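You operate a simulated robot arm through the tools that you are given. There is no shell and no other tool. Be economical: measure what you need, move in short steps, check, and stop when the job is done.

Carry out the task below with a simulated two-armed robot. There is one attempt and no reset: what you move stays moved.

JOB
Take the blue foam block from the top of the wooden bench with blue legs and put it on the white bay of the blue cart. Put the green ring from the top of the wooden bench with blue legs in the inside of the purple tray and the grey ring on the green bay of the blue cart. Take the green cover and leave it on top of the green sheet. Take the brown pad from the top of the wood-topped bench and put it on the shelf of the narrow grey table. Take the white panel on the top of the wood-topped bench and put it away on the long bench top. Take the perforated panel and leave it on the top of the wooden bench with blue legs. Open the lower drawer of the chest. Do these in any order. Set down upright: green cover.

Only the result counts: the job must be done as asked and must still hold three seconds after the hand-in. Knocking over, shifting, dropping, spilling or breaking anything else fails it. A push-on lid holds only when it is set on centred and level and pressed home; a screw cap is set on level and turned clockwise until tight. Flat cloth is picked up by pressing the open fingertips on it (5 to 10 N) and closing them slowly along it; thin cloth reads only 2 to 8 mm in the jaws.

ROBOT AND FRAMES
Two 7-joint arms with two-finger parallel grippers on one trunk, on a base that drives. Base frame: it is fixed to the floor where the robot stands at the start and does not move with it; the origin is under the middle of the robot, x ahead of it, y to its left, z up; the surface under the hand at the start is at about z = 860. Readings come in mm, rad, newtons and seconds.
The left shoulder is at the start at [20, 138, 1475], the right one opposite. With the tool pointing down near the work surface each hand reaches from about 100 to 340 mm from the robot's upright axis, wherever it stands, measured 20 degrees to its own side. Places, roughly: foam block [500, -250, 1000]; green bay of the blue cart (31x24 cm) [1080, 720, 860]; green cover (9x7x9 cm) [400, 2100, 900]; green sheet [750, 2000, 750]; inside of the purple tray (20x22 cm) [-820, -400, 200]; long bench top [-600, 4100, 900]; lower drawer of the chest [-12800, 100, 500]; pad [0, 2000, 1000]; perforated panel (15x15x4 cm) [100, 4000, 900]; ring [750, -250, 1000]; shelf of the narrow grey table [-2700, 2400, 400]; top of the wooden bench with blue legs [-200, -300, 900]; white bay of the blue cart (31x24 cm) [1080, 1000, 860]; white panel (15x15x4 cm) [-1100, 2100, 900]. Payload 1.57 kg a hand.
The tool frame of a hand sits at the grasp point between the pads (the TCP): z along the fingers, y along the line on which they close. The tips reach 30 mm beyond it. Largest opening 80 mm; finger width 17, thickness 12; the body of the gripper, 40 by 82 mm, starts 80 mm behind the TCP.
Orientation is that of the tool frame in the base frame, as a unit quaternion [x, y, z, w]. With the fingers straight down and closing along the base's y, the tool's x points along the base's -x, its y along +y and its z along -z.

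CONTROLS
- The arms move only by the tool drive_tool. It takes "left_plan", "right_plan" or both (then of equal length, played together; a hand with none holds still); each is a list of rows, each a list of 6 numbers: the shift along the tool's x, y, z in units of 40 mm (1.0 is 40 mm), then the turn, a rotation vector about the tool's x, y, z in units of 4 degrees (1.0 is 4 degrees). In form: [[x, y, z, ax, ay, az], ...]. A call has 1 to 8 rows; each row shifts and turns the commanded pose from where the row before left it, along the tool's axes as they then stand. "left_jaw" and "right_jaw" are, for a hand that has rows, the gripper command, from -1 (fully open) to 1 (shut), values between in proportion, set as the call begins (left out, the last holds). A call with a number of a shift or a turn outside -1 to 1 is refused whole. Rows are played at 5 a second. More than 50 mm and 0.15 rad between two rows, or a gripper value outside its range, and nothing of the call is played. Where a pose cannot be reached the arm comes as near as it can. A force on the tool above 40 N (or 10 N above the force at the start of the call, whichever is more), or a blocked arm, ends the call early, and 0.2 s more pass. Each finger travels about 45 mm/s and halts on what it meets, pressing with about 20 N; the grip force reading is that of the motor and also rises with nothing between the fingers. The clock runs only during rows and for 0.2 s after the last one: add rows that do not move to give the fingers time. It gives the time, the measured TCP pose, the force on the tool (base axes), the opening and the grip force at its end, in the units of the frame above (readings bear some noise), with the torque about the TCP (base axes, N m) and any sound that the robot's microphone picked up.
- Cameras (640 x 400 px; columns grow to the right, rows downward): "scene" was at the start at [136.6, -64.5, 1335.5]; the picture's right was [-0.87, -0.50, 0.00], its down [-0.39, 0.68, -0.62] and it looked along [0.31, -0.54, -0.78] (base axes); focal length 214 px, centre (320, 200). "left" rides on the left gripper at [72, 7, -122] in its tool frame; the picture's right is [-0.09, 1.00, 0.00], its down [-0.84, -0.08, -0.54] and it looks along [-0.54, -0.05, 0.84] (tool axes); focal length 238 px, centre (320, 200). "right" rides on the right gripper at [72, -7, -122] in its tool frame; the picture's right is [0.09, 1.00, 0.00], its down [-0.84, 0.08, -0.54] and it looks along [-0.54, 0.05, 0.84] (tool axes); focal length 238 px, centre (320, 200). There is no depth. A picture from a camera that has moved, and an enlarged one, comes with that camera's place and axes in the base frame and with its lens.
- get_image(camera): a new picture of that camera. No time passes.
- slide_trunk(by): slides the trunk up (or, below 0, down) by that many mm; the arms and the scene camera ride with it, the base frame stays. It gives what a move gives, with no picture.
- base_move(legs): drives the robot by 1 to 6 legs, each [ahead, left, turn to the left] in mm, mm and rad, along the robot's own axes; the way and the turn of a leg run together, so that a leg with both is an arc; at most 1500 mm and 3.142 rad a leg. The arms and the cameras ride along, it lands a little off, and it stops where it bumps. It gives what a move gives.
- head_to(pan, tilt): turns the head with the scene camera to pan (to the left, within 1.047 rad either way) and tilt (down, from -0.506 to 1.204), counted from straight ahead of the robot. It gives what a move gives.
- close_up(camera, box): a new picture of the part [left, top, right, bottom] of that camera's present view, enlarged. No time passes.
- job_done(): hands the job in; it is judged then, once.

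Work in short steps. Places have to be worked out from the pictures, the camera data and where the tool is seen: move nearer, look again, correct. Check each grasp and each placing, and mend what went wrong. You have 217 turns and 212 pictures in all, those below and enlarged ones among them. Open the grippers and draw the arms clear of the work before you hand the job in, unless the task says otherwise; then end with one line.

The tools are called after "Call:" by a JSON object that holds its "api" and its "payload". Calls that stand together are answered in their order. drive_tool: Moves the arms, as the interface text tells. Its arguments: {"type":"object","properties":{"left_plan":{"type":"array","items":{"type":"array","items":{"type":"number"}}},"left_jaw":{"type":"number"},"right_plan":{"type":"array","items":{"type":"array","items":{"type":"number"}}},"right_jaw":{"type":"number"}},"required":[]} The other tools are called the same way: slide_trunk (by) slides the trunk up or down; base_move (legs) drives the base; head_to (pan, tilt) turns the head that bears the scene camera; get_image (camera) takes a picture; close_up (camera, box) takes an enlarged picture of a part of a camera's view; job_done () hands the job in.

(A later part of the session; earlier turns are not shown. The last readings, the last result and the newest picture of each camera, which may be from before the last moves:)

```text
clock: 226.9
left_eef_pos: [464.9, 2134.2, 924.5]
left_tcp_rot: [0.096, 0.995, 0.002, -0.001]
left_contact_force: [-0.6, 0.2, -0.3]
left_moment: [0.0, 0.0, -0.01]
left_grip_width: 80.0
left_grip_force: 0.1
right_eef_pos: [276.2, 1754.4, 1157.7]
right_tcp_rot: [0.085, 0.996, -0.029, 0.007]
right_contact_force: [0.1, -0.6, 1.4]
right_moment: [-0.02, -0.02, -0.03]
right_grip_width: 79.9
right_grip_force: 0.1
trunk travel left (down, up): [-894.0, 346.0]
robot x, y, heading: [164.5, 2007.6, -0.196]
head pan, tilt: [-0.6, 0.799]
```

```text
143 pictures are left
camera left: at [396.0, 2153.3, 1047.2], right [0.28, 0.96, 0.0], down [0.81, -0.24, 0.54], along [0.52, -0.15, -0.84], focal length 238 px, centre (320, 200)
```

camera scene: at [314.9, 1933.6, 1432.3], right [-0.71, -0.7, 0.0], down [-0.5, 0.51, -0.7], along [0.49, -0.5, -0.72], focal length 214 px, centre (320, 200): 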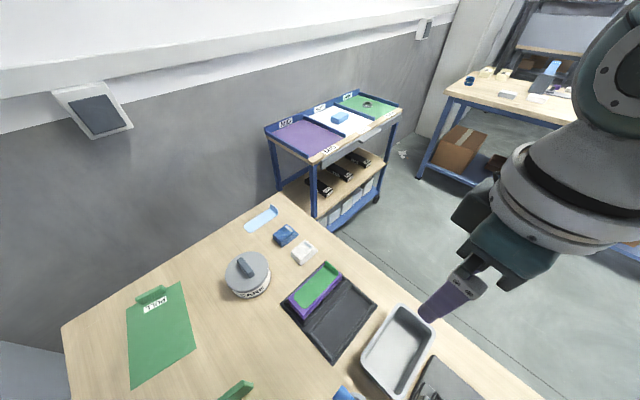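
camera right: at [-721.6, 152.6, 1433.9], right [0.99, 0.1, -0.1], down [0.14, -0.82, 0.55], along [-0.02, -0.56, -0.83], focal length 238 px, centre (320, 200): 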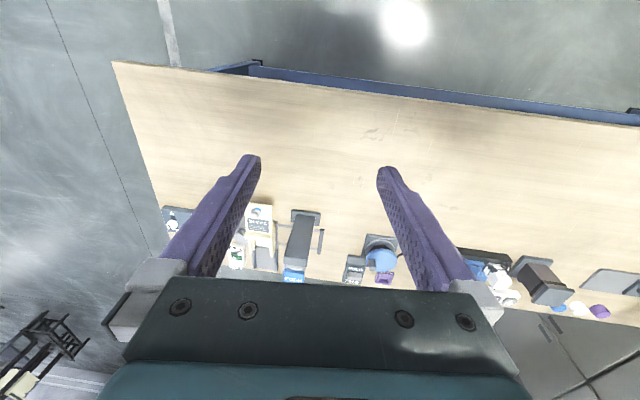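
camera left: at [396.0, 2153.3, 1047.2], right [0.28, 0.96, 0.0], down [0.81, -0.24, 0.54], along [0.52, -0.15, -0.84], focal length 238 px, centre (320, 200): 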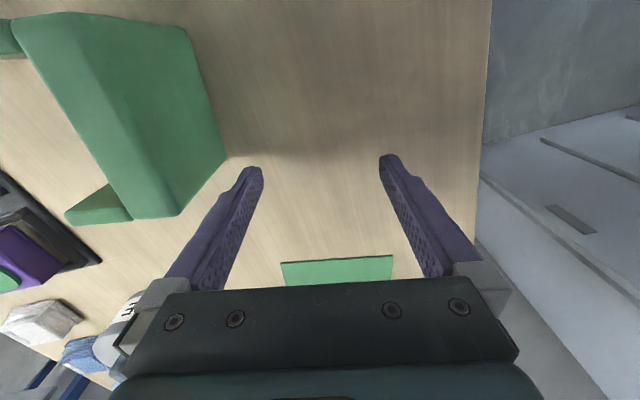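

Free wood beneath both fingertips. I lower gently until contact.

Call:
{"api": "slide_trunk", "payload": {"by": -12}}

Call:
{"api": "slide_trunk", "payload": {"by": -8}}

Call:
{"api": "slide_trunk", "payload": {"by": -8}}

```text
clock: 227.6
left_eef_pos: [465.1, 2135.3, 912.9]
left_tcp_rot: [0.097, 0.995, 0.002, -0.001]
left_contact_force: [0.9, -0.2, -0.6]
left_moment: [0.0, -0.01, -0.04]
left_grip_width: 80.0
left_grip_force: 0.0
right_eef_pos: [277.2, 1753.6, 1145.4]
right_tcp_rot: [0.086, 0.996, -0.029, 0.007]
right_contact_force: [-0.3, 0.3, 0.6]
right_moment: [0.02, 0.02, -0.02]
right_grip_width: 79.7
right_grip_force: 0.0
trunk travel left (down, up): [-882.0, 358.0]
robot x, y, heading: [164.4, 2012.1, -0.191]
head pan, tilt: [-0.6, 0.799]
```

```text
clock: 228.1
left_eef_pos: [465.1, 2135.1, 904.3]
left_tcp_rot: [0.097, 0.995, 0.002, 0.0]
left_contact_force: [0.4, 0.0, -0.4]
left_moment: [0.04, -0.04, 0.0]
left_grip_width: 79.9
left_grip_force: 0.1
right_eef_pos: [275.7, 1754.3, 1137.4]
right_tcp_rot: [0.086, 0.996, -0.028, 0.007]
right_contact_force: [0.4, 0.3, 0.9]
right_moment: [0.02, 0.01, 0.0]
right_grip_width: 80.0
right_grip_force: 0.0
trunk travel left (down, up): [-874.0, 366.0]
robot x, y, heading: [163.9, 2009.8, -0.196]
head pan, tilt: [-0.6, 0.799]
```

```text
clock: 228.7
left_eef_pos: [465.6, 2133.5, 895.9]
left_tcp_rot: [0.097, 0.995, 0.002, 0.0]
left_contact_force: [-0.2, -0.4, -0.2]
left_moment: [-0.04, -0.01, 0.03]
left_grip_width: 79.7
left_grip_force: 0.0
right_eef_pos: [276.8, 1754.5, 1128.6]
right_tcp_rot: [0.085, 0.996, -0.029, 0.007]
right_contact_force: [1.1, 0.2, -0.5]
right_moment: [0.02, 0.01, 0.0]
right_grip_width: 80.0
right_grip_force: 0.1
trunk travel left (down, up): [-866.0, 374.0]
robot x, y, heading: [161.5, 2010.7, -0.197]
head pan, tilt: [-0.6, 0.799]
```

Call:
{"api": "slide_trunk", "payload": {"by": -6}}

Call:
{"api": "slide_trunk", "payload": {"by": -8}}

Call:
{"api": "drive_tool", "payload": {"left_plan": [[0.6, 0, -0.7, 0, 0, 0], [0.6, 0, -0.7, 0, 0, 0]]}}

```text
clock: 229.2
left_eef_pos: [464.7, 2135.2, 891.2]
left_tcp_rot: [0.097, 0.995, 0.002, 0.0]
left_contact_force: [-0.4, 0.4, 0.3]
left_moment: [-0.05, -0.02, 0.02]
left_grip_width: 79.7
left_grip_force: 0.0
right_eef_pos: [277.4, 1754.7, 1123.5]
right_tcp_rot: [0.085, 0.996, -0.029, 0.007]
right_contact_force: [0.4, 0.0, 0.1]
right_moment: [0.01, 0.02, 0.02]
right_grip_width: 80.0
right_grip_force: 0.2
trunk travel left (down, up): [-860.0, 380.0]
robot x, y, heading: [161.9, 2009.4, -0.193]
head pan, tilt: [-0.6, 0.799]
```

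```text
clock: 229.6
left_eef_pos: [464.8, 2134.6, 890.5]
left_tcp_rot: [0.097, 0.995, 0.002, -0.002]
left_contact_force: [-0.8, 1.9, 6.6]
left_moment: [-0.23, 0.05, -0.05]
left_grip_width: 78.7
left_grip_force: 0.1
right_eef_pos: [276.4, 1754.0, 1120.6]
right_tcp_rot: [0.085, 0.996, -0.03, 0.007]
right_contact_force: [-0.4, 0.6, -0.2]
right_moment: [-0.02, 0.0, -0.01]
right_grip_width: 79.9
right_grip_force: 0.1
trunk travel left (down, up): [-858.0, 382.0]
robot x, y, heading: [165.4, 2014.0, -0.192]
head pan, tilt: [-0.6, 0.799]
stopped: the force on the tool passed its limit at 65 N (the readings are from after the stop); the commanded pose is now the measured one
```

```text
clock: 230.2
left_eef_pos: [464.0, 2134.1, 889.9]
left_tcp_rot: [0.097, 0.995, 0.002, -0.002]
left_contact_force: [-2.0, 1.5, 9.8]
left_moment: [-0.34, 0.12, -0.13]
left_grip_width: 78.9
left_grip_force: 0.0
left hand out of reach, approached as far as the arm can: row 1, 2
right_eef_pos: [276.7, 1754.0, 1120.8]
right_tcp_rot: [0.086, 0.996, -0.028, 0.007]
right_contact_force: [0.5, -0.2, 1.0]
right_moment: [-0.02, 0.04, 0.0]
right_grip_width: 80.0
right_grip_force: 0.0
trunk travel left (down, up): [-858.0, 382.0]
robot x, y, heading: [163.3, 2009.9, -0.192]
head pan, tilt: [-0.6, 0.799]
```

The arm is too stiff to unlock that way. I'll swing the left hand along its sphere outward and up to park it (which may also unlock it), and use the right arm for the cover.

Call:
{"api": "drive_tool", "payload": {"left_plan": [[-0.3, 0.3, -1, 0, 0, 0], [-0.3, 0.3, -1, 0, 0, 0], [-0.3, 0.5, -1, 0, 0, 0], [-0.3, 0.8, -1, 0, 0, 0], [0, 1, -1, 0, 0, 0], [0, 1, -1, 0, 0, 0], [0, 1, -1, 0, 0, 0], [0, 1, -1, 0, 0, 0]]}}

Call:
{"api": "drive_tool", "payload": {"left_plan": [[0, 1, -0.5, 0, 0, 0], [0, 1, -0.5, 0, 0, 0], [0, 1, -0.5, 0, 0, 0], [0, 1, -0.5, 0, 0, 0]]}}

```text
refused: row 4 steps farther than a row can; nothing moved
```

```text
clock: 231.2
left_eef_pos: [520.3, 2292.6, 938.0]
left_tcp_rot: [0.097, 0.995, 0.0, -0.003]
left_contact_force: [-1.2, -1.3, 0.1]
left_moment: [-0.02, -0.03, 0.0]
left_grip_width: 79.9
left_grip_force: 0.2
left hand out of reach, approached as far as the arm can: row 1, 2, 3, 4
right_eef_pos: [276.7, 1754.4, 1121.8]
right_tcp_rot: [0.085, 0.996, -0.028, 0.007]
right_contact_force: [0.2, -0.3, -0.3]
right_moment: [0.0, -0.01, 0.02]
right_grip_width: 80.1
right_grip_force: 0.1
trunk travel left (down, up): [-858.0, 382.0]
robot x, y, heading: [161.7, 2006.0, -0.19]
head pan, tilt: [-0.6, 0.799]
```

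Call:
{"api": "drive_tool", "payload": {"left_plan": [[0, 0, -1, 0, 0, 0], [0, 0, -1, 0, 0, 0], [0, 0, -1, 0, 0, 0], [0, 0, -1, 0, 0, 0]]}}

Call:
{"api": "drive_tool", "payload": {"left_plan": [[1, 0, 0, 0, 0, 0], [1, 0, 0, 0, 0, 0], [1, 0, 0, 0, 0, 0], [1, 0, 0, 0, 0, 0]]}}

Call:
{"api": "get_image", "payload": {"camera": "left"}}

```text
clock: 232.2
left_eef_pos: [597.6, 2313.6, 1038.0]
left_tcp_rot: [0.097, 0.995, 0.0, -0.004]
left_contact_force: [-0.3, 0.1, 0.9]
left_moment: [0.01, -0.02, -0.05]
left_grip_width: 80.3
left_grip_force: 0.1
left hand out of reach, approached as far as the arm can: row 1, 2, 3, 4
right_eef_pos: [276.8, 1755.0, 1121.6]
right_tcp_rot: [0.086, 0.996, -0.029, 0.007]
right_contact_force: [0.5, 0.5, 0.2]
right_moment: [-0.02, -0.03, -0.01]
right_grip_width: 80.0
right_grip_force: 0.1
trunk travel left (down, up): [-858.0, 382.0]
robot x, y, heading: [158.8, 2008.1, -0.194]
head pan, tilt: [-0.6, 0.799]
```

```text
clock: 233.2
left_eef_pos: [520.1, 2381.4, 975.4]
left_tcp_rot: [0.097, 0.995, 0.0, -0.003]
left_contact_force: [0.6, 0.5, 0.6]
left_moment: [-0.04, 0.01, -0.01]
left_grip_width: 80.1
left_grip_force: 0.0
left hand out of reach, approached as far as the arm can: row 1, 2, 3, 4
right_eef_pos: [276.4, 1753.3, 1121.7]
right_tcp_rot: [0.086, 0.996, -0.029, 0.007]
right_contact_force: [-0.1, 0.5, -0.3]
right_moment: [-0.02, 0.0, 0.0]
right_grip_width: 79.9
right_grip_force: 0.0
trunk travel left (down, up): [-858.0, 382.0]
robot x, y, heading: [162.6, 2011.6, -0.196]
head pan, tilt: [-0.6, 0.799]
```

```text
142 pictures are left
camera left: at [451.7, 2399.5, 1098.0], right [0.28, 0.96, 0.0], down [0.81, -0.24, 0.54], along [0.51, -0.15, -0.84], focal length 238 px, centre (320, 200)
```

left: 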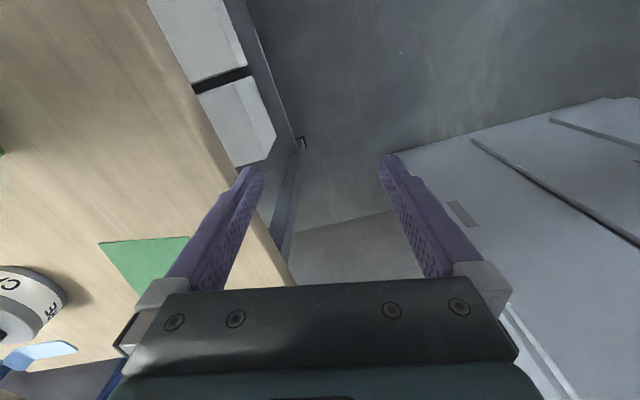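

The left elbow is locked straight. One test: pitching the tool with the TCP fixed, which forces the wrist inward.

Call:
{"api": "drive_tool", "payload": {"left_plan": [[0, -0.5, -0.8, 0, -1, 0], [0, -0.5, -0.8, 0, -1, 0], [0, -0.5, -0.8, 0, -1, 0], [0, -0.5, -0.8, 0, -1, 0], [0, -0.5, -0.8, 0, -1, 0], [0, -0.5, -0.8, 0, -1, 0]]}}

Call:
{"api": "drive_tool", "payload": {"left_plan": [[0.5, -0.8, 0, 0, 0, 0], [0.5, -0.8, 0, 0, 0, 0], [0.5, -0.8, 0, 0, 0, 0], [0.5, -0.8, 0, 0, 0, 0]]}}

```text
clock: 234.6
left_eef_pos: [631.6, 2363.6, 1023.1]
left_tcp_rot: [0.095, 0.974, -0.02, 0.204]
left_contact_force: [-0.9, 0.3, 0.3]
left_moment: [0.02, -0.05, -0.03]
left_grip_width: 80.0
left_grip_force: 0.0
left hand out of reach, approached as far as the arm can: row 1, 2, 3, 4, 5, 6
right_eef_pos: [276.6, 1753.9, 1120.8]
right_tcp_rot: [0.086, 0.996, -0.029, 0.008]
right_contact_force: [-0.2, 0.3, 0.0]
right_moment: [0.0, -0.04, 0.0]
right_grip_width: 80.1
right_grip_force: 0.0
trunk travel left (down, up): [-858.0, 382.0]
robot x, y, heading: [158.6, 2012.6, -0.194]
head pan, tilt: [-0.6, 0.799]
```

```text
clock: 235.6
left_eef_pos: [586.2, 2271.8, 940.4]
left_tcp_rot: [0.094, 0.974, -0.021, 0.203]
left_contact_force: [0.2, 0.2, 0.0]
left_moment: [-0.02, -0.01, -0.02]
left_grip_width: 80.0
left_grip_force: 0.0
left hand out of reach, approached as far as the arm can: row 1, 2, 3, 4
right_eef_pos: [276.0, 1754.1, 1121.7]
right_tcp_rot: [0.086, 0.996, -0.029, 0.008]
right_contact_force: [-0.8, 0.3, -0.6]
right_moment: [0.03, 0.0, 0.0]
right_grip_width: 79.8
right_grip_force: 0.1
trunk travel left (down, up): [-858.0, 382.0]
robot x, y, heading: [159.7, 2011.9, -0.197]
head pan, tilt: [-0.6, 0.799]
```

The lock persists, so I park the left arm out to the side and high, and continue with the right arm only.

Call:
{"api": "drive_tool", "payload": {"left_plan": [[0, 0.7, -0.7, 0, 1, 0], [0, 0.7, -0.7, 0, 1, 0], [0, 0.7, -0.7, 0, 1, 0], [0, 0.7, -0.7, 0, 1, 0], [0, 0.7, -0.7, 0, 1, 0], [0, 0.7, -0.7, 0, 1, 0], [0, 0.7, -0.7, 0, 0, 0], [0, 0.7, -0.7, 0, 0, 0]]}}

Call:
{"api": "drive_tool", "payload": {"left_plan": [[0, 0, -1, 0, 0, 0], [0, 0, -1, 0, 0, 0], [0, 0.7, -0.7, 0, 0, 0], [0, 0.7, -0.7, 0, 0, 0], [0, 0, -1, 0, 0, 0], [0, 0, -1, 0, 0, 0]]}}

```text
clock: 237.4
left_eef_pos: [565.4, 2482.7, 1159.1]
left_tcp_rot: [0.097, 0.995, 0.0, -0.003]
left_contact_force: [-0.3, -0.4, -0.5]
left_moment: [-0.02, -0.03, -0.01]
left_grip_width: 80.0
left_grip_force: 0.0
left hand out of reach, approached as far as the arm can: row 1, 2, 5, 6, 7, 8
right_eef_pos: [277.1, 1755.1, 1121.8]
right_tcp_rot: [0.086, 0.996, -0.029, 0.007]
right_contact_force: [0.3, 0.1, 0.4]
right_moment: [0.01, 0.0, 0.0]
right_grip_width: 79.7
right_grip_force: 0.0
trunk travel left (down, up): [-858.0, 382.0]
robot x, y, heading: [162.4, 2010.5, -0.197]
head pan, tilt: [-0.6, 0.799]
```

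```text
clock: 238.8
left_eef_pos: [534.0, 2515.9, 1360.0]
left_tcp_rot: [0.095, 0.995, 0.004, -0.036]
left_contact_force: [-0.7, 0.6, 0.4]
left_moment: [0.01, 0.03, -0.01]
left_grip_width: 80.0
left_grip_force: 0.1
left hand out of reach, approached as far as the arm can: row 3, 4, 5, 6
right_eef_pos: [276.3, 1754.7, 1121.2]
right_tcp_rot: [0.085, 0.996, -0.029, 0.008]
right_contact_force: [-0.6, -0.4, -0.5]
right_moment: [0.03, 0.01, -0.03]
right_grip_width: 79.8
right_grip_force: 0.0
trunk travel left (down, up): [-858.0, 382.0]
robot x, y, heading: [161.5, 2012.1, -0.192]
head pan, tilt: [-0.6, 0.799]
```

The hand now came slightly inside the sphere. I test pulling it inward at this height.

Call:
{"api": "drive_tool", "payload": {"left_plan": [[0, -1, 0, 0, 0, 0], [0, -1, 0, 0, 0, 0], [0, -1, 0, 0, 0, 0], [0, -1, 0, 0, 0, 0]]}}

Call:
{"api": "drive_tool", "payload": {"left_plan": [[0, -1, 0.3, 0, 0, 0], [0, -1, 0.3, 0, 0, 0], [0, -1, 0.3, 0, 0, 0], [0, -1, 0.3, 0, 0, 0], [0, -0.5, 0.6, 0, 0, 0], [0, -0.5, 0.6, 0, 0, 0]]}}

```text
clock: 239.8
left_eef_pos: [533.5, 2515.8, 1358.4]
left_tcp_rot: [0.096, 0.995, 0.002, -0.036]
left_contact_force: [-0.9, 0.8, -0.4]
left_moment: [-0.02, -0.02, 0.01]
left_grip_width: 80.0
left_grip_force: 0.1
left hand out of reach, approached as far as the arm can: row 1, 2, 3, 4
right_eef_pos: [276.6, 1755.1, 1122.1]
right_tcp_rot: [0.086, 0.996, -0.029, 0.007]
right_contact_force: [0.4, 0.7, -0.1]
right_moment: [-0.03, -0.03, 0.0]
right_grip_width: 80.1
right_grip_force: 0.0
trunk travel left (down, up): [-858.0, 382.0]
robot x, y, heading: [159.5, 2007.4, -0.195]
head pan, tilt: [-0.6, 0.799]
```

```text
clock: 241.2
left_eef_pos: [534.6, 2515.4, 1359.4]
left_tcp_rot: [0.097, 0.995, 0.003, -0.037]
left_contact_force: [0.3, -0.3, 0.1]
left_moment: [0.01, 0.02, -0.01]
left_grip_width: 79.7
left_grip_force: 0.0
left hand out of reach, approached as far as the arm can: row 1, 2, 3, 4, 5, 6
right_eef_pos: [276.8, 1754.8, 1121.9]
right_tcp_rot: [0.086, 0.996, -0.029, 0.008]
right_contact_force: [-0.3, -0.4, -0.2]
right_moment: [0.03, -0.03, -0.01]
right_grip_width: 80.2
right_grip_force: 0.1
trunk travel left (down, up): [-858.0, 382.0]
robot x, y, heading: [158.7, 2006.2, -0.191]
head pan, tilt: [-0.6, 0.799]
```

The left hand is parked high and wide; fine. Now the right arm: shift the base 154 mm left and bring the right hand over the cover's back wall.

Call:
{"api": "base_move", "payload": {"legs": [[0, 154, 0]]}}

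Call:
{"api": "drive_tool", "payload": {"right_plan": [[-0.6, 0.7, 0, -0.4, 0, 0], [-0.6, 0.7, 0, -0.4, 0, 0], [-0.5, 0.8, 0, 0, 0, 0], [-0.2, 0.8, 0, 0, 0, 0], [0, 0.7, 0, 0, 0, 0]], "right_jaw": -1}}

Call:
{"api": "get_image", "payload": {"camera": "right"}}

```text
clock: 242.6
left_eef_pos: [564.2, 2668.1, 1359.7]
left_tcp_rot: [0.096, 0.995, 0.003, -0.035]
left_contact_force: [-0.4, 0.3, 0.2]
left_moment: [0.01, 0.0, -0.01]
left_grip_width: 79.9
left_grip_force: 0.1
right_eef_pos: [306.6, 1906.3, 1121.6]
right_tcp_rot: [0.084, 0.996, -0.029, 0.008]
right_contact_force: [0.1, -0.9, 0.4]
right_moment: [-0.03, -0.02, 0.01]
right_grip_width: 80.1
right_grip_force: 0.1
trunk travel left (down, up): [-858.0, 382.0]
robot x, y, heading: [188.8, 2159.3, -0.191]
head pan, tilt: [-0.6, 0.799]
```

```text
clock: 243.8
left_eef_pos: [563.4, 2667.7, 1357.5]
left_tcp_rot: [0.095, 0.995, 0.003, -0.038]
left_contact_force: [-0.9, 0.5, -0.1]
left_moment: [-0.01, 0.01, -0.01]
left_grip_width: 80.1
left_grip_force: 0.1
right_eef_pos: [400.9, 1981.4, 1109.7]
right_tcp_rot: [0.083, 0.994, -0.076, 0.007]
right_contact_force: [-0.2, 0.1, -0.1]
right_moment: [-0.02, -0.01, 0.01]
right_grip_width: 79.9
right_grip_force: 0.1
trunk travel left (down, up): [-858.0, 382.0]
robot x, y, heading: [188.1, 2158.9, -0.194]
head pan, tilt: [-0.6, 0.799]
stopped in row 5 (right hand): the arm was blocked; the commanded pose is now the measured one
```

```text
141 pictures are left
camera right: at [329.2, 2006.1, 1228.4], right [0.07, 0.99, -0.15], down [0.84, 0.02, 0.55], along [0.54, -0.17, -0.82], focal length 238 px, centre (320, 200)
```

right: 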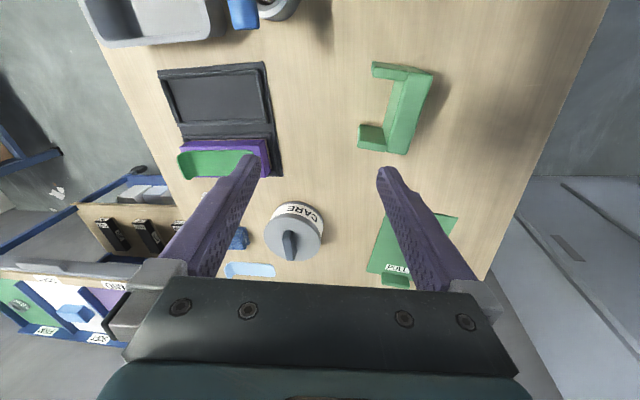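

The arm reached its upper inner limit and tilted. I shift the base instead, and lower and level the right hand.

Call:
{"api": "drive_tool", "payload": {"right_plan": [[0, 0, 0.6, -0.7, 0, 0], [0, 0, 0.6, -0.7, 0, 0], [0, 0, 0.6, -0.8, 0, 0], [0, 0, 0, 0, 0, 0]]}}

Call:
{"api": "base_move", "payload": {"legs": [[-19, 60, 0]]}}

Call:
{"api": "get_image", "payload": {"camera": "right"}}

```text
clock: 244.8
left_eef_pos: [564.1, 2668.1, 1358.7]
left_tcp_rot: [0.095, 0.995, 0.002, -0.038]
left_contact_force: [0.0, 0.3, 0.8]
left_moment: [-0.03, 0.01, 0.02]
left_grip_width: 79.9
left_grip_force: 0.1
right_eef_pos: [402.4, 1979.1, 1037.4]
right_tcp_rot: [0.083, 0.996, 0.005, 0.015]
right_contact_force: [0.6, 0.1, 0.2]
right_moment: [0.0, 0.02, 0.01]
right_grip_width: 79.8
right_grip_force: 0.1
trunk travel left (down, up): [-858.0, 382.0]
robot x, y, heading: [193.3, 2164.1, -0.194]
head pan, tilt: [-0.6, 0.799]
```

```text
clock: 245.8
left_eef_pos: [556.2, 2730.1, 1358.5]
left_tcp_rot: [0.096, 0.995, 0.003, -0.038]
left_contact_force: [-0.6, 0.4, 0.5]
left_moment: [-0.02, -0.03, 0.03]
left_grip_width: 80.0
left_grip_force: 0.2
right_eef_pos: [396.3, 2040.9, 1038.7]
right_tcp_rot: [0.083, 0.996, 0.005, 0.014]
right_contact_force: [0.1, -1.1, 0.2]
right_moment: [0.02, -0.03, 0.01]
right_grip_width: 80.0
right_grip_force: 0.0
trunk travel left (down, up): [-858.0, 382.0]
robot x, y, heading: [185.5, 2220.3, -0.194]
head pan, tilt: [-0.6, 0.799]
```

```text
140 pictures are left
camera right: at [320.8, 2045.7, 1157.6], right [0.07, 1.0, 0.01], down [0.82, -0.07, 0.57], along [0.56, -0.03, -0.82], focal length 238 px, centre (320, 200)
```

right: 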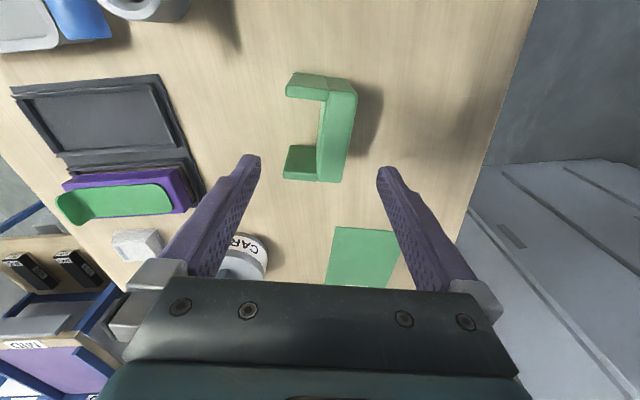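

Wall centre is at about (394, 2057), aligned with the tool. I centre, descend to z≈930 straddling the back wall.

Call:
{"api": "drive_tool", "payload": {"right_plan": [[0, 0.4, 0, 0, 0, 0], [0, 0, 1, 0, 0, 0], [0, 0, 0.5, 0, 0, 0], [0, 0, 0, 0, 0, 0]]}}

Call:
{"api": "get_image", "payload": {"camera": "right"}}

```text
clock: 246.8
left_eef_pos: [556.7, 2731.8, 1357.7]
left_tcp_rot: [0.095, 0.995, 0.002, -0.038]
left_contact_force: [-0.4, 0.2, 0.5]
left_moment: [-0.04, -0.01, 0.01]
left_grip_width: 80.2
left_grip_force: 0.2
right_eef_pos: [399.4, 2056.9, 979.0]
right_tcp_rot: [0.083, 0.996, 0.005, 0.015]
right_contact_force: [0.6, 1.0, 0.0]
right_moment: [-0.05, -0.02, 0.0]
right_grip_width: 79.9
right_grip_force: 0.0
trunk travel left (down, up): [-858.0, 382.0]
robot x, y, heading: [181.6, 2223.1, -0.196]
head pan, tilt: [-0.6, 0.799]
```

```text
139 pictures are left
camera right: at [325.0, 2062.1, 1097.6], right [0.07, 1.0, 0.01], down [0.82, -0.07, 0.57], along [0.56, -0.03, -0.82], focal length 238 px, centre (320, 200)
```

right: 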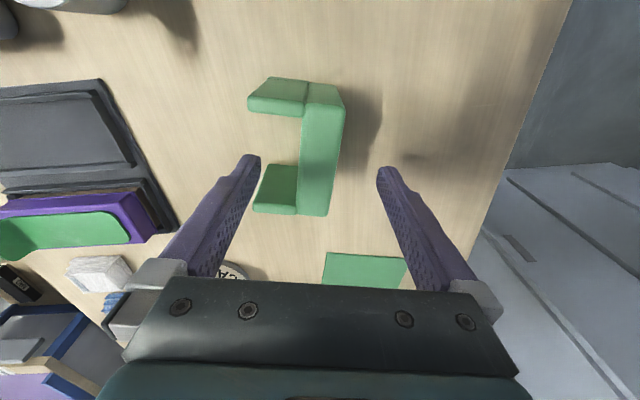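

Shift ~12 mm back in x, 3 mm in y, and descend the rest.

Call:
{"api": "drive_tool", "payload": {"right_plan": [[0.3, 0.07, 0, 0, 0, 0], [0, 0, 0.6, 0, 0, 0], [0, 0, 0.6, 0, 0, 0], [0, 0, 0, 0, 0, 0]]}}

Call:
{"api": "get_image", "payload": {"camera": "right"}}

```text
clock: 247.8
left_eef_pos: [556.7, 2730.9, 1358.0]
left_tcp_rot: [0.096, 0.995, 0.003, -0.038]
left_contact_force: [-0.8, -0.7, -0.6]
left_moment: [0.01, 0.01, 0.03]
left_grip_width: 80.1
left_grip_force: 0.1
right_eef_pos: [387.8, 2062.0, 929.9]
right_tcp_rot: [0.083, 0.996, 0.005, 0.015]
right_contact_force: [0.1, -0.4, 0.3]
right_moment: [0.02, -0.03, -0.04]
right_grip_width: 79.8
right_grip_force: 0.2
trunk travel left (down, up): [-858.0, 382.0]
robot x, y, heading: [183.0, 2224.6, -0.195]
head pan, tilt: [-0.6, 0.799]
```

```text
138 pictures are left
camera right: at [314.6, 2067.4, 1049.3], right [0.07, 1.0, 0.01], down [0.82, -0.07, 0.57], along [0.57, -0.03, -0.82], focal length 238 px, centre (320, 200)
```

right: 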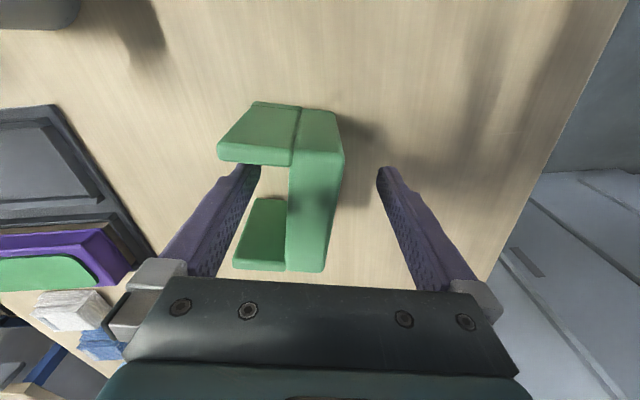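

The inner finger is in the cavity. I close.

Call:
{"api": "drive_tool", "payload": {"right_plan": [[0, 0, 0, 0, 0, 0], [0, 0, 0, 0, 0, 0], [0, 0, 0, 0, 0, 0], [0, 0, 0, 0, 0, 0], [0, 0, 0, 0, 0, 0], [0, 0, 0, 0, 0, 0]], "right_jaw": 0.9}}

Call:
{"api": "get_image", "payload": {"camera": "right"}}

```text
clock: 249.2
left_eef_pos: [556.4, 2730.7, 1358.2]
left_tcp_rot: [0.096, 0.995, 0.003, -0.039]
left_contact_force: [-0.3, 0.3, 0.2]
left_moment: [0.01, 0.03, 0.0]
left_grip_width: 79.9
left_grip_force: 0.0
right_eef_pos: [389.1, 2062.8, 930.0]
right_tcp_rot: [0.082, 0.997, 0.005, 0.015]
right_contact_force: [-3.1, -0.2, 7.3]
right_moment: [-0.53, 0.06, -0.25]
right_grip_width: 28.0
right_grip_force: 19.9
trunk travel left (down, up): [-858.0, 382.0]
robot x, y, heading: [184.2, 2227.0, -0.195]
head pan, tilt: [-0.6, 0.799]
```

```text
137 pictures are left
camera right: at [314.5, 2067.0, 1049.7], right [0.07, 1.0, 0.01], down [0.82, -0.07, 0.57], along [0.56, -0.03, -0.82], focal length 238 px, centre (320, 200)
```

right: 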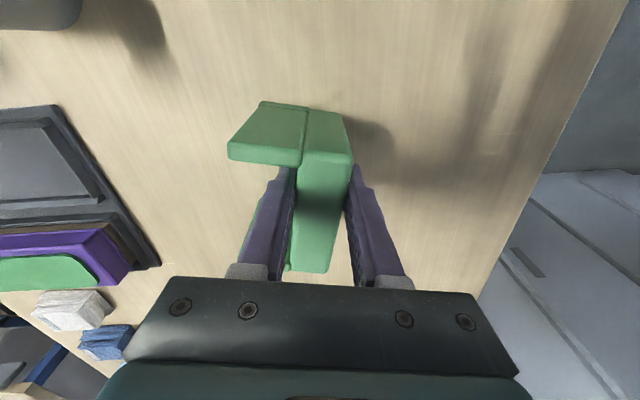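

Held (28 mm). I lift it 110 mm and drive so it hangs over the sheet (centre about (665, 2105)).

Call:
{"api": "drive_tool", "payload": {"right_plan": [[0, 0, -0.8, 0, 0, 0], [0, 0, -1, 0, 0, 0], [0, 0, -0.9, 0, 0, 0], [0, 0, 0, 0, 0, 0]]}}

Call:
{"api": "base_move", "payload": {"legs": [[253, 118, 0]]}}

Call:
{"api": "get_image", "payload": {"camera": "right"}}

Call:
{"api": "get_image", "payload": {"camera": "scene"}}

```text
clock: 250.2
left_eef_pos: [557.3, 2731.3, 1357.2]
left_tcp_rot: [0.097, 0.995, 0.003, -0.038]
left_contact_force: [0.6, 0.0, -0.1]
left_moment: [0.01, 0.0, -0.02]
left_grip_width: 79.9
left_grip_force: 0.0
right_eef_pos: [385.3, 2062.8, 1038.3]
right_tcp_rot: [0.083, 0.996, 0.005, 0.014]
right_contact_force: [-0.7, -0.2, -1.4]
right_moment: [0.02, 0.0, 0.0]
right_grip_width: 28.1
right_grip_force: 20.1
trunk travel left (down, up): [-858.0, 382.0]
robot x, y, heading: [185.5, 2225.1, -0.193]
head pan, tilt: [-0.6, 0.799]
```

```text
clock: 252.1
left_eef_pos: [825.3, 2797.8, 1358.4]
left_tcp_rot: [0.096, 0.995, 0.003, -0.039]
left_contact_force: [0.4, -0.1, -0.1]
left_moment: [0.01, 0.0, -0.05]
left_grip_width: 79.9
left_grip_force: 0.1
right_eef_pos: [655.1, 2129.2, 1039.1]
right_tcp_rot: [0.083, 0.996, 0.006, 0.013]
right_contact_force: [-0.6, 0.1, -1.7]
right_moment: [0.02, 0.04, 0.02]
right_grip_width: 27.8
right_grip_force: 19.9
trunk travel left (down, up): [-858.0, 382.0]
robot x, y, heading: [454.6, 2289.8, -0.196]
head pan, tilt: [-0.6, 0.799]
```

```text
136 pictures are left
camera right: at [580.4, 2133.6, 1157.0], right [0.07, 1.0, 0.01], down [0.82, -0.07, 0.57], along [0.56, -0.03, -0.82], focal length 238 px, centre (320, 200)
```

right: 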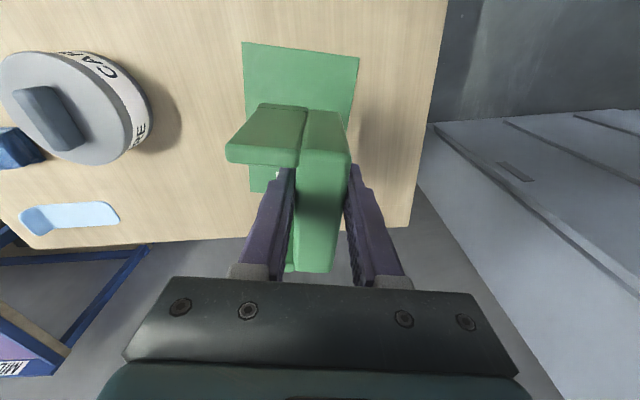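

```text
135 pictures are left
camera scene: at [606.8, 2215.9, 1351.7], right [-0.71, -0.7, 0.0], down [-0.5, 0.51, -0.7], along [0.49, -0.5, -0.72], focal length 214 px, centre (320, 200)
```

scene: 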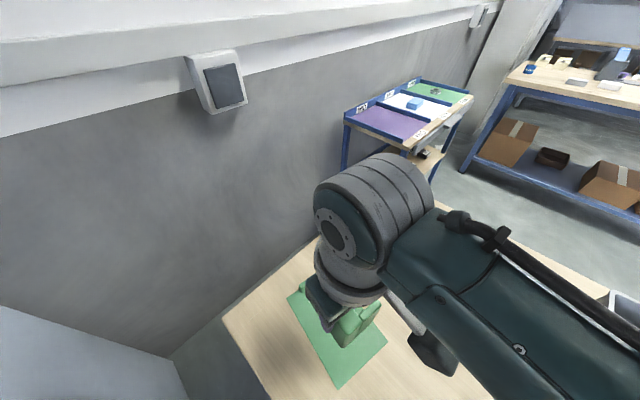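

Cover is above the sheet's middle. I lower it to just above contact.

Call:
{"api": "drive_tool", "payload": {"right_plan": [[0, 0, 1, 0, 0, 0], [0, 0, 1, 0, 0, 0], [0, 0, 0.5, 0, 0, 0], [0, 0, 0, 0, 0, 0]]}}

Call:
{"api": "drive_tool", "payload": {"right_plan": [[0, 0, 0.1, 0, 0, 0], [0, 0, 0, 0, 0, 0]]}}

Call:
{"api": "drive_tool", "payload": {"right_plan": [[0, 0, 0.08, 0, 0, 0], [0, 0, 0, 0, 0, 0]]}}

```text
clock: 253.1
left_eef_pos: [824.8, 2797.7, 1357.0]
left_tcp_rot: [0.096, 0.995, 0.003, -0.038]
left_contact_force: [-0.2, 0.1, 0.3]
left_moment: [-0.02, 0.01, -0.01]
left_grip_width: 80.2
left_grip_force: 0.1
right_eef_pos: [657.7, 2129.7, 938.2]
right_tcp_rot: [0.083, 0.996, 0.004, 0.013]
right_contact_force: [0.7, 0.6, -1.6]
right_moment: [0.03, 0.0, 0.02]
right_grip_width: 27.8
right_grip_force: 20.1
trunk travel left (down, up): [-858.0, 382.0]
robot x, y, heading: [454.1, 2293.0, -0.195]
head pan, tilt: [-0.6, 0.799]
```

```text
clock: 253.7
left_eef_pos: [824.3, 2798.7, 1357.5]
left_tcp_rot: [0.096, 0.995, 0.003, -0.038]
left_contact_force: [-0.8, -0.4, 0.6]
left_moment: [-0.01, -0.01, 0.0]
left_grip_width: 80.3
left_grip_force: 0.0
right_eef_pos: [658.6, 2130.6, 934.2]
right_tcp_rot: [0.083, 0.996, 0.005, 0.015]
right_contact_force: [-0.5, 0.7, 1.6]
right_moment: [-0.11, 0.04, -0.03]
right_grip_width: 27.6
right_grip_force: 19.5
trunk travel left (down, up): [-858.0, 382.0]
robot x, y, heading: [453.3, 2287.9, -0.19]
head pan, tilt: [-0.6, 0.799]
```

```text
clock: 254.3
left_eef_pos: [826.6, 2796.9, 1358.1]
left_tcp_rot: [0.096, 0.995, 0.003, -0.038]
left_contact_force: [-0.6, 0.2, -0.2]
left_moment: [0.01, 0.0, 0.0]
left_grip_width: 80.2
left_grip_force: 0.0
right_eef_pos: [659.6, 2129.8, 931.1]
right_tcp_rot: [0.083, 0.996, 0.005, 0.014]
right_contact_force: [-0.6, 1.7, 16.4]
right_moment: [-0.59, 0.12, -0.01]
right_grip_width: 27.8
right_grip_force: 19.9
trunk travel left (down, up): [-858.0, 382.0]
robot x, y, heading: [453.2, 2292.0, -0.194]
head pan, tilt: [-0.6, 0.799]
```

Contact. I release and rise, then check that it stands upright.

Call:
{"api": "drive_tool", "payload": {"right_plan": [[0, 0, -0.05, 0, 0, 0], [0, 0, 0, 0, 0, 0], [0, 0, 0, 0, 0, 0], [0, 0, 0, 0, 0, 0], [0, 0, 0, 0, 0, 0]], "right_jaw": -1}}

Call:
{"api": "drive_tool", "payload": {"right_plan": [[0, 0, -0.8, 0, 0, 0], [0, 0, -1, 0, 0, 0], [0, 0, -0.9, 0, 0, 0], [0, 0, 0, 0, 0, 0]]}}

Call:
{"api": "get_image", "payload": {"camera": "right"}}

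```text
clock: 255.5
left_eef_pos: [825.0, 2799.0, 1357.8]
left_tcp_rot: [0.096, 0.995, 0.002, -0.038]
left_contact_force: [-1.0, -0.3, 0.4]
left_moment: [0.0, -0.03, 0.0]
left_grip_width: 79.7
left_grip_force: 0.1
right_eef_pos: [657.2, 2130.0, 932.5]
right_tcp_rot: [0.083, 0.996, 0.005, 0.013]
right_contact_force: [0.3, 0.1, -0.4]
right_moment: [0.02, 0.01, 0.03]
right_grip_width: 79.9
right_grip_force: 0.1
trunk travel left (down, up): [-858.0, 382.0]
robot x, y, heading: [455.7, 2291.7, -0.198]
head pan, tilt: [-0.6, 0.799]
```

```text
clock: 256.5
left_eef_pos: [825.4, 2798.6, 1357.4]
left_tcp_rot: [0.095, 0.995, 0.003, -0.038]
left_contact_force: [0.9, -0.4, 0.8]
left_moment: [0.0, 0.02, -0.02]
left_grip_width: 80.0
left_grip_force: 0.1
right_eef_pos: [654.9, 2129.3, 1041.0]
right_tcp_rot: [0.083, 0.996, 0.005, 0.013]
right_contact_force: [-0.8, 0.2, 0.8]
right_moment: [-0.01, 0.01, 0.0]
right_grip_width: 80.2
right_grip_force: 0.2
trunk travel left (down, up): [-858.0, 382.0]
robot x, y, heading: [455.1, 2288.6, -0.192]
head pan, tilt: [-0.6, 0.799]
```

```text
134 pictures are left
camera right: at [579.3, 2134.5, 1160.2], right [0.07, 1.0, 0.01], down [0.82, -0.07, 0.56], along [0.56, -0.03, -0.83], focal length 238 px, centre (320, 200)
```

right: 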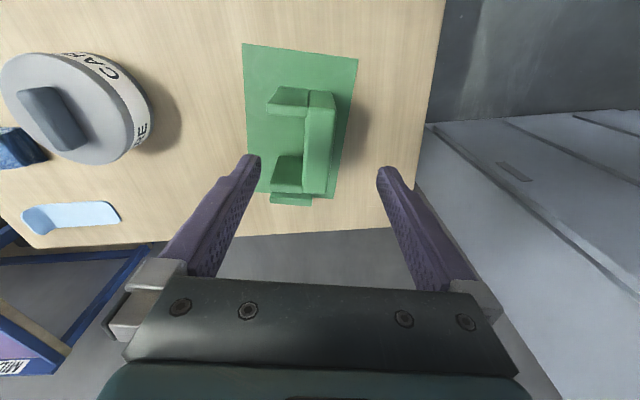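

The green cover stands on the sheet. Next the brown pad near (200, 2077): I drive so that the right hand is above it.

Call:
{"api": "base_move", "payload": {"legs": [[-430, -137, 0]]}}

Call:
{"api": "get_image", "payload": {"camera": "right"}}

```text
clock: 259.2
left_eef_pos: [381.6, 2747.2, 1358.2]
left_tcp_rot: [0.096, 0.995, 0.003, -0.039]
left_contact_force: [0.0, -0.5, 1.0]
left_moment: [0.03, 0.01, 0.02]
left_grip_width: 80.1
left_grip_force: 0.0
right_eef_pos: [211.4, 2078.6, 1040.4]
right_tcp_rot: [0.083, 0.996, 0.005, 0.014]
right_contact_force: [-0.8, -0.2, -0.6]
right_moment: [0.01, -0.02, -0.02]
right_grip_width: 79.8
right_grip_force: 0.0
trunk travel left (down, up): [-858.0, 382.0]
robot x, y, heading: [10.7, 2239.6, -0.194]
head pan, tilt: [-0.6, 0.799]
```

```text
133 pictures are left
camera right: at [136.8, 2082.7, 1159.9], right [0.07, 1.0, 0.01], down [0.82, -0.07, 0.57], along [0.56, -0.03, -0.82], focal length 238 px, centre (320, 200)
```

right: 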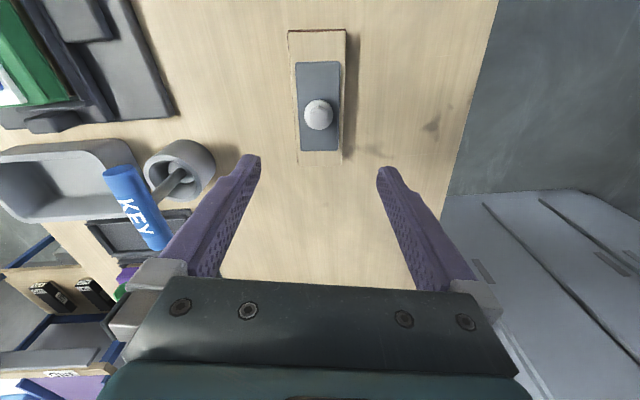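

The pad (≈139×62 mm, knob on top) is centred near (199, 2081), yaw ≈ -0.05. I align the tool and descend partway.

Call:
{"api": "drive_tool", "payload": {"right_plan": [[0.3, 0.05, 0, 0, 0, -0.85], [0, 0, 0, 0, 0, -0.85], [0, 0, 1, 0, 0, 0], [0, 0, 0.9, 0, 0, 0], [0, 0, 0, 0, 0, 0]]}}

Call:
{"api": "get_image", "payload": {"camera": "right"}}

```text
clock: 260.4
left_eef_pos: [381.8, 2746.8, 1357.9]
left_tcp_rot: [0.095, 0.995, 0.003, -0.038]
left_contact_force: [1.2, -0.1, -0.4]
left_moment: [0.0, 0.01, 0.0]
left_grip_width: 80.0
left_grip_force: 0.0
right_eef_pos: [204.2, 2083.5, 965.1]
right_tcp_rot: [0.022, 1.0, 0.004, 0.016]
right_contact_force: [0.9, 0.8, 0.0]
right_moment: [-0.02, 0.03, -0.02]
right_grip_width: 80.0
right_grip_force: 0.0
trunk travel left (down, up): [-858.0, 382.0]
robot x, y, heading: [13.6, 2237.6, -0.19]
head pan, tilt: [-0.6, 0.799]
```

```text
132 pictures are left
camera right: at [128.4, 2079.4, 1082.7], right [-0.05, 1.0, 0.01], down [0.82, 0.03, 0.57], along [0.57, 0.03, -0.82], focal length 238 px, centre (320, 200)
```

right: 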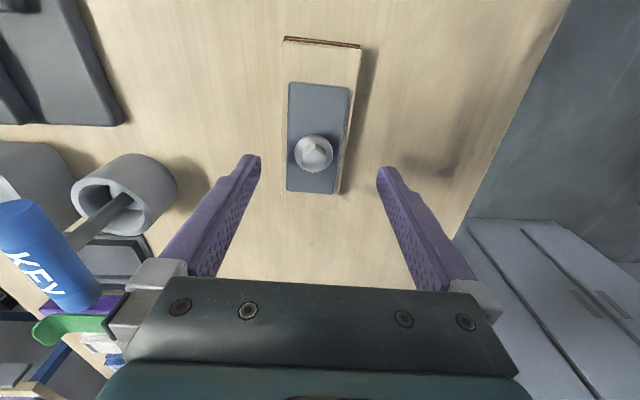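

Small corrections, then descend to z≈897 and close on the pad's body.

Call:
{"api": "drive_tool", "payload": {"right_plan": [[0.17, -0.05, 0, 0, 0, -0.4], [0, 0, 0.85, 0, 0, 0], [0, 0, 0.85, 0, 0, 0], [0, 0, 0, 0, 0, 0]]}}

Call:
{"api": "drive_tool", "payload": {"right_plan": [[0, 0, 0, 0, 0, 0], [0, 0, 0, 0, 0, 0], [0, 0, 0, 0, 0, 0], [0, 0, 0, 0, 0, 0]], "right_jaw": 0.6}}

Call:
{"api": "get_image", "payload": {"camera": "right"}}

```text
clock: 261.4
left_eef_pos: [382.3, 2746.6, 1358.6]
left_tcp_rot: [0.097, 0.995, 0.002, -0.039]
left_contact_force: [-1.3, 0.6, 0.0]
left_moment: [0.03, 0.01, -0.02]
left_grip_width: 80.1
left_grip_force: 0.1
right_eef_pos: [197.1, 2081.3, 895.7]
right_tcp_rot: [0.009, 1.0, 0.005, 0.014]
right_contact_force: [0.9, -0.5, -0.5]
right_moment: [0.0, 0.0, -0.03]
right_grip_width: 80.1
right_grip_force: 0.0
trunk travel left (down, up): [-858.0, 382.0]
robot x, y, heading: [8.6, 2240.0, -0.195]
head pan, tilt: [-0.6, 0.799]
```

```text
clock: 262.4
left_eef_pos: [381.7, 2746.4, 1358.4]
left_tcp_rot: [0.095, 0.995, 0.003, -0.038]
left_contact_force: [-0.5, -0.9, -0.8]
left_moment: [0.0, 0.01, 0.04]
left_grip_width: 80.0
left_grip_force: 0.0
right_eef_pos: [197.0, 2082.5, 895.3]
right_tcp_rot: [0.009, 1.0, 0.005, 0.015]
right_contact_force: [0.3, -1.6, -1.0]
right_moment: [-0.16, -0.12, -0.05]
right_grip_width: 57.8
right_grip_force: 20.3
trunk travel left (down, up): [-858.0, 382.0]
robot x, y, heading: [9.5, 2240.1, -0.194]
head pan, tilt: [-0.6, 0.799]
```

```text
131 pictures are left
camera right: at [122.8, 2075.1, 1015.2], right [-0.07, 1.0, 0.01], down [0.82, 0.06, 0.57], along [0.56, 0.05, -0.82], focal length 238 px, centre (320, 200)
```

right: 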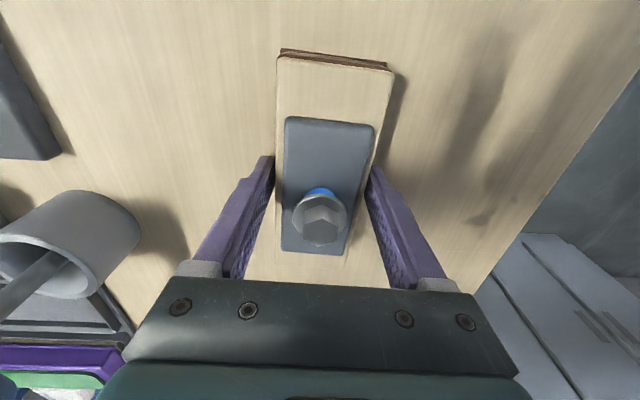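

Gripped (57.8 mm). I lift, raise the trunk for clearance, and drive via the aisle toward the narrow grey table, facing it.

Call:
{"api": "drive_tool", "payload": {"right_plan": [[0, 0, -0.9, 0, 0, 0], [0, 0, -1, 0, 0, 0], [0, 0, -1, 0, 0, 0], [0, 0, 0, 0, 0, 0]]}}

Call:
{"api": "slide_trunk", "payload": {"by": 250}}

Call:
{"api": "base_move", "payload": {"legs": [[0, 0, 0.194], [0, 560, 0], [0, 0, 3.1416], [1450, 0, 0], [300, 0, 0]]}}

Call:
{"api": "head_to", "payload": {"pan": 0.0, "tilt": 0.6}}

Call:
{"api": "get_image", "payload": {"camera": "scene"}}

```text
clock: 263.4
left_eef_pos: [381.2, 2746.4, 1357.5]
left_tcp_rot: [0.095, 0.995, 0.002, -0.038]
left_contact_force: [-1.1, 0.3, 0.1]
left_moment: [0.0, -0.04, 0.01]
left_grip_width: 80.2
left_grip_force: 0.1
right_eef_pos: [192.5, 2082.2, 1012.6]
right_tcp_rot: [0.009, 1.0, 0.004, 0.013]
right_contact_force: [0.0, 0.1, -4.7]
right_moment: [0.02, 0.01, 0.01]
right_grip_width: 57.9
right_grip_force: 19.6
trunk travel left (down, up): [-858.0, 382.0]
robot x, y, heading: [10.2, 2238.3, -0.193]
head pan, tilt: [-0.6, 0.799]
```

```text
clock: 266.0
left_eef_pos: [382.1, 2746.2, 1607.4]
left_tcp_rot: [0.095, 0.995, 0.003, -0.038]
left_contact_force: [0.5, 0.1, 0.5]
left_moment: [-0.02, -0.02, -0.01]
left_grip_width: 80.2
left_grip_force: 0.0
right_eef_pos: [193.3, 2082.3, 1263.1]
right_tcp_rot: [0.009, 1.0, 0.005, 0.014]
right_contact_force: [-0.1, 0.2, -5.0]
right_moment: [-0.02, -0.01, -0.01]
right_grip_width: 58.0
right_grip_force: 20.0
trunk travel left (down, up): [-1108.0, 132.0]
robot x, y, heading: [9.6, 2238.4, -0.191]
head pan, tilt: [-0.6, 0.799]
```

```text
refused: 3.1416 is not a number from -3.14159 to 3.14159
```

```text
clock: 267.0
left_eef_pos: [381.8, 2747.3, 1607.6]
left_tcp_rot: [0.096, 0.995, 0.002, -0.039]
left_contact_force: [-0.2, 0.5, 0.3]
left_moment: [-0.02, 0.01, 0.01]
left_grip_width: 80.3
left_grip_force: 0.1
right_eef_pos: [192.6, 2081.3, 1263.5]
right_tcp_rot: [0.009, 1.0, 0.004, 0.014]
right_contact_force: [-0.2, -0.4, -4.5]
right_moment: [-0.01, 0.01, 0.01]
right_grip_width: 57.8
right_grip_force: 19.9
trunk travel left (down, up): [-1108.0, 132.0]
robot x, y, heading: [8.1, 2237.9, -0.196]
head pan, tilt: [0.0, 0.6]
```

```text
130 pictures are left
camera scene: at [194.0, 2204.7, 1618.5], right [-0.19, -0.98, 0.0], down [-0.55, 0.11, -0.82], along [0.81, -0.16, -0.57], focal length 214 px, centre (320, 200)
```

scene: 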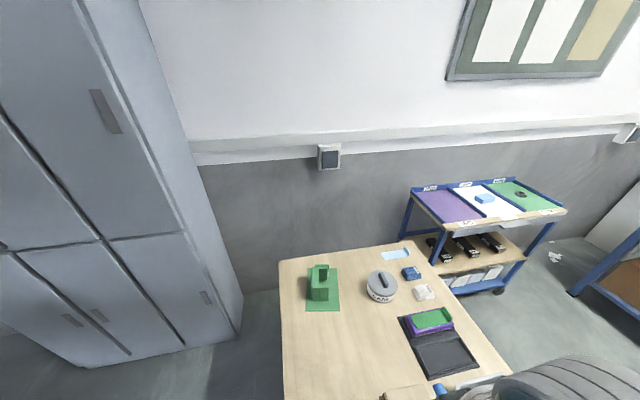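

The cover stands upright on the sheet. I repeat the drive with a valid turn angle.

Call:
{"api": "base_move", "payload": {"legs": [[0, 0, 0.194], [0, 560, 0], [0, 0, 3.14], [1450, 0, 0], [300, 0, 0]]}}

Call:
{"api": "get_image", "payload": {"camera": "scene"}}

```text
clock: 286.8
left_eef_pos: [-1987.9, 2193.4, 1606.7]
left_tcp_rot: [0.999, 0.009, 0.039, -0.001]
left_contact_force: [-0.4, 0.3, -0.2]
left_moment: [-0.02, 0.03, 0.0]
left_grip_width: 79.9
left_grip_force: 0.1
right_eef_pos: [-1943.9, 2885.1, 1261.6]
right_tcp_rot: [0.995, 0.096, -0.013, 0.006]
right_contact_force: [0.3, -0.1, -5.2]
right_moment: [0.02, -0.02, 0.0]
right_grip_width: 57.8
right_grip_force: 19.9
trunk travel left (down, up): [-1108.0, 132.0]
robot x, y, heading: [-1731.2, 2768.7, -3.123]
head pan, tilt: [0.0, 0.6]
```

```text
129 pictures are left
camera scene: at [-1919.8, 2765.5, 1618.5], right [-0.02, 1.0, 0.0], down [0.56, 0.01, -0.82], along [-0.82, -0.01, -0.57], focal length 214 px, centre (320, 200)
```

scene: 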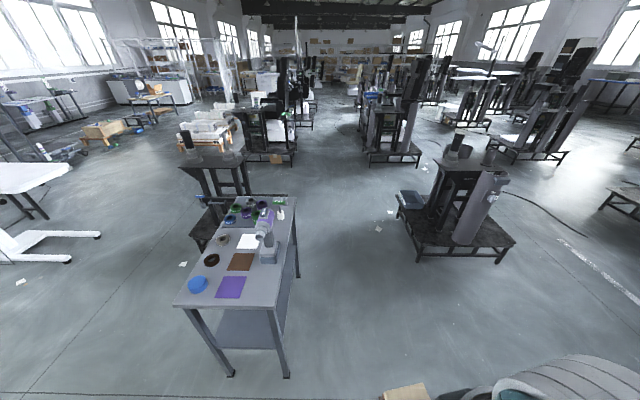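

The narrow table's shelf is at z≈395 under a top at ≈750, so the pad must be inserted with a pitched tool. To keep the pad level I will set it down on a bare strip of the wood bench, re-grasp it with the tool pitched, and return.

Call:
{"api": "base_move", "payload": {"legs": [[-1294, 0, -0.019], [0, 775, 0]]}}

Call:
{"api": "get_image", "payload": {"camera": "scene"}}

Call:
{"api": "get_image", "payload": {"camera": "right"}}

```text
clock: 297.1
left_eef_pos: [-708.3, 1429.6, 1608.5]
left_tcp_rot: [0.999, -0.006, 0.039, -0.001]
left_contact_force: [0.2, -0.2, 0.5]
left_moment: [0.0, -0.02, 0.01]
left_grip_width: 80.0
left_grip_force: 0.0
right_eef_pos: [-644.9, 2118.4, 1262.6]
right_tcp_rot: [0.996, 0.083, -0.014, 0.005]
right_contact_force: [0.6, 0.2, -5.3]
right_moment: [-0.05, -0.01, 0.02]
right_grip_width: 57.8
right_grip_force: 19.5
trunk travel left (down, up): [-1108.0, 132.0]
robot x, y, heading: [-434.7, 1999.5, 3.131]
head pan, tilt: [0.0, 0.6]
```

```text
128 pictures are left
camera scene: at [-623.9, 1998.7, 1618.5], right [0.01, 1.0, 0.0], down [0.57, -0.01, -0.82], along [-0.82, 0.01, -0.57], focal length 214 px, centre (320, 200)
```

scene: 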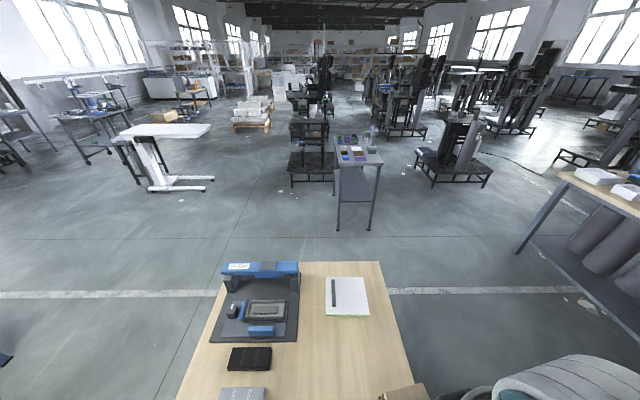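

```text
127 pictures are left
camera right: at [-569.5, 2138.4, 1381.8], right [0.25, -0.97, 0.01], down [-0.8, -0.21, 0.57], along [-0.55, -0.15, -0.82], focal length 238 px, centre (320, 200)
```

right: 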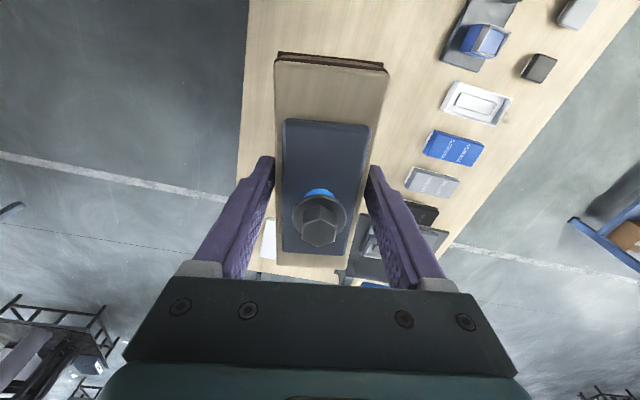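

Bare wood below. I lower the trunk and set the pad down.

Call:
{"api": "slide_trunk", "payload": {"by": -250}}

Call:
{"api": "drive_tool", "payload": {"right_plan": [[0, 0, 1, 0, 0, 0], [0, 0, 1, 0, 0, 0], [0, 0, 0.65, 0, 0, 0], [0, 0, 0, 0, 0, 0]]}}

Call:
{"api": "drive_tool", "payload": {"right_plan": [[0, 0, 0.1, 0, 0, 0], [0, 0, 0.1, 0, 0, 0], [0, 0, 0, 0, 0, 0]]}}

```text
clock: 299.7
left_eef_pos: [-709.3, 1428.9, 1357.6]
left_tcp_rot: [0.999, -0.004, 0.04, -0.001]
left_contact_force: [0.3, 0.0, -0.5]
left_moment: [0.0, 0.02, -0.01]
left_grip_width: 79.9
left_grip_force: 0.1
right_eef_pos: [-643.5, 2118.3, 1013.1]
right_tcp_rot: [0.997, 0.082, -0.013, 0.005]
right_contact_force: [-0.7, 0.0, -5.0]
right_moment: [-0.02, -0.06, 0.01]
right_grip_width: 57.8
right_grip_force: 20.3
trunk travel left (down, up): [-858.0, 382.0]
robot x, y, heading: [-438.6, 1994.9, 3.13]
head pan, tilt: [0.0, 0.6]
```

```text
clock: 300.7
left_eef_pos: [-708.3, 1428.9, 1357.1]
left_tcp_rot: [0.999, -0.004, 0.039, 0.001]
left_contact_force: [-0.2, 0.0, 0.0]
left_moment: [-0.02, -0.01, 0.0]
left_grip_width: 80.2
left_grip_force: 0.0
right_eef_pos: [-646.4, 2116.4, 907.6]
right_tcp_rot: [0.997, 0.081, -0.013, 0.005]
right_contact_force: [-0.2, 0.2, -4.7]
right_moment: [0.02, 0.01, -0.01]
right_grip_width: 57.9
right_grip_force: 19.9
trunk travel left (down, up): [-858.0, 382.0]
robot x, y, heading: [-430.0, 1995.4, 3.133]
head pan, tilt: [0.0, 0.6]
```

```text
clock: 301.5
left_eef_pos: [-707.8, 1429.7, 1357.7]
left_tcp_rot: [0.999, -0.005, 0.04, -0.001]
left_contact_force: [0.0, -0.3, 0.1]
left_moment: [0.01, 0.03, 0.01]
left_grip_width: 80.0
left_grip_force: 0.0
right_eef_pos: [-645.5, 2116.7, 898.5]
right_tcp_rot: [0.996, 0.082, -0.014, 0.005]
right_contact_force: [0.2, -0.5, -3.9]
right_moment: [0.01, -0.03, 0.01]
right_grip_width: 57.6
right_grip_force: 19.8
trunk travel left (down, up): [-858.0, 382.0]
robot x, y, heading: [-437.6, 1995.2, 3.128]
head pan, tilt: [0.0, 0.6]
```

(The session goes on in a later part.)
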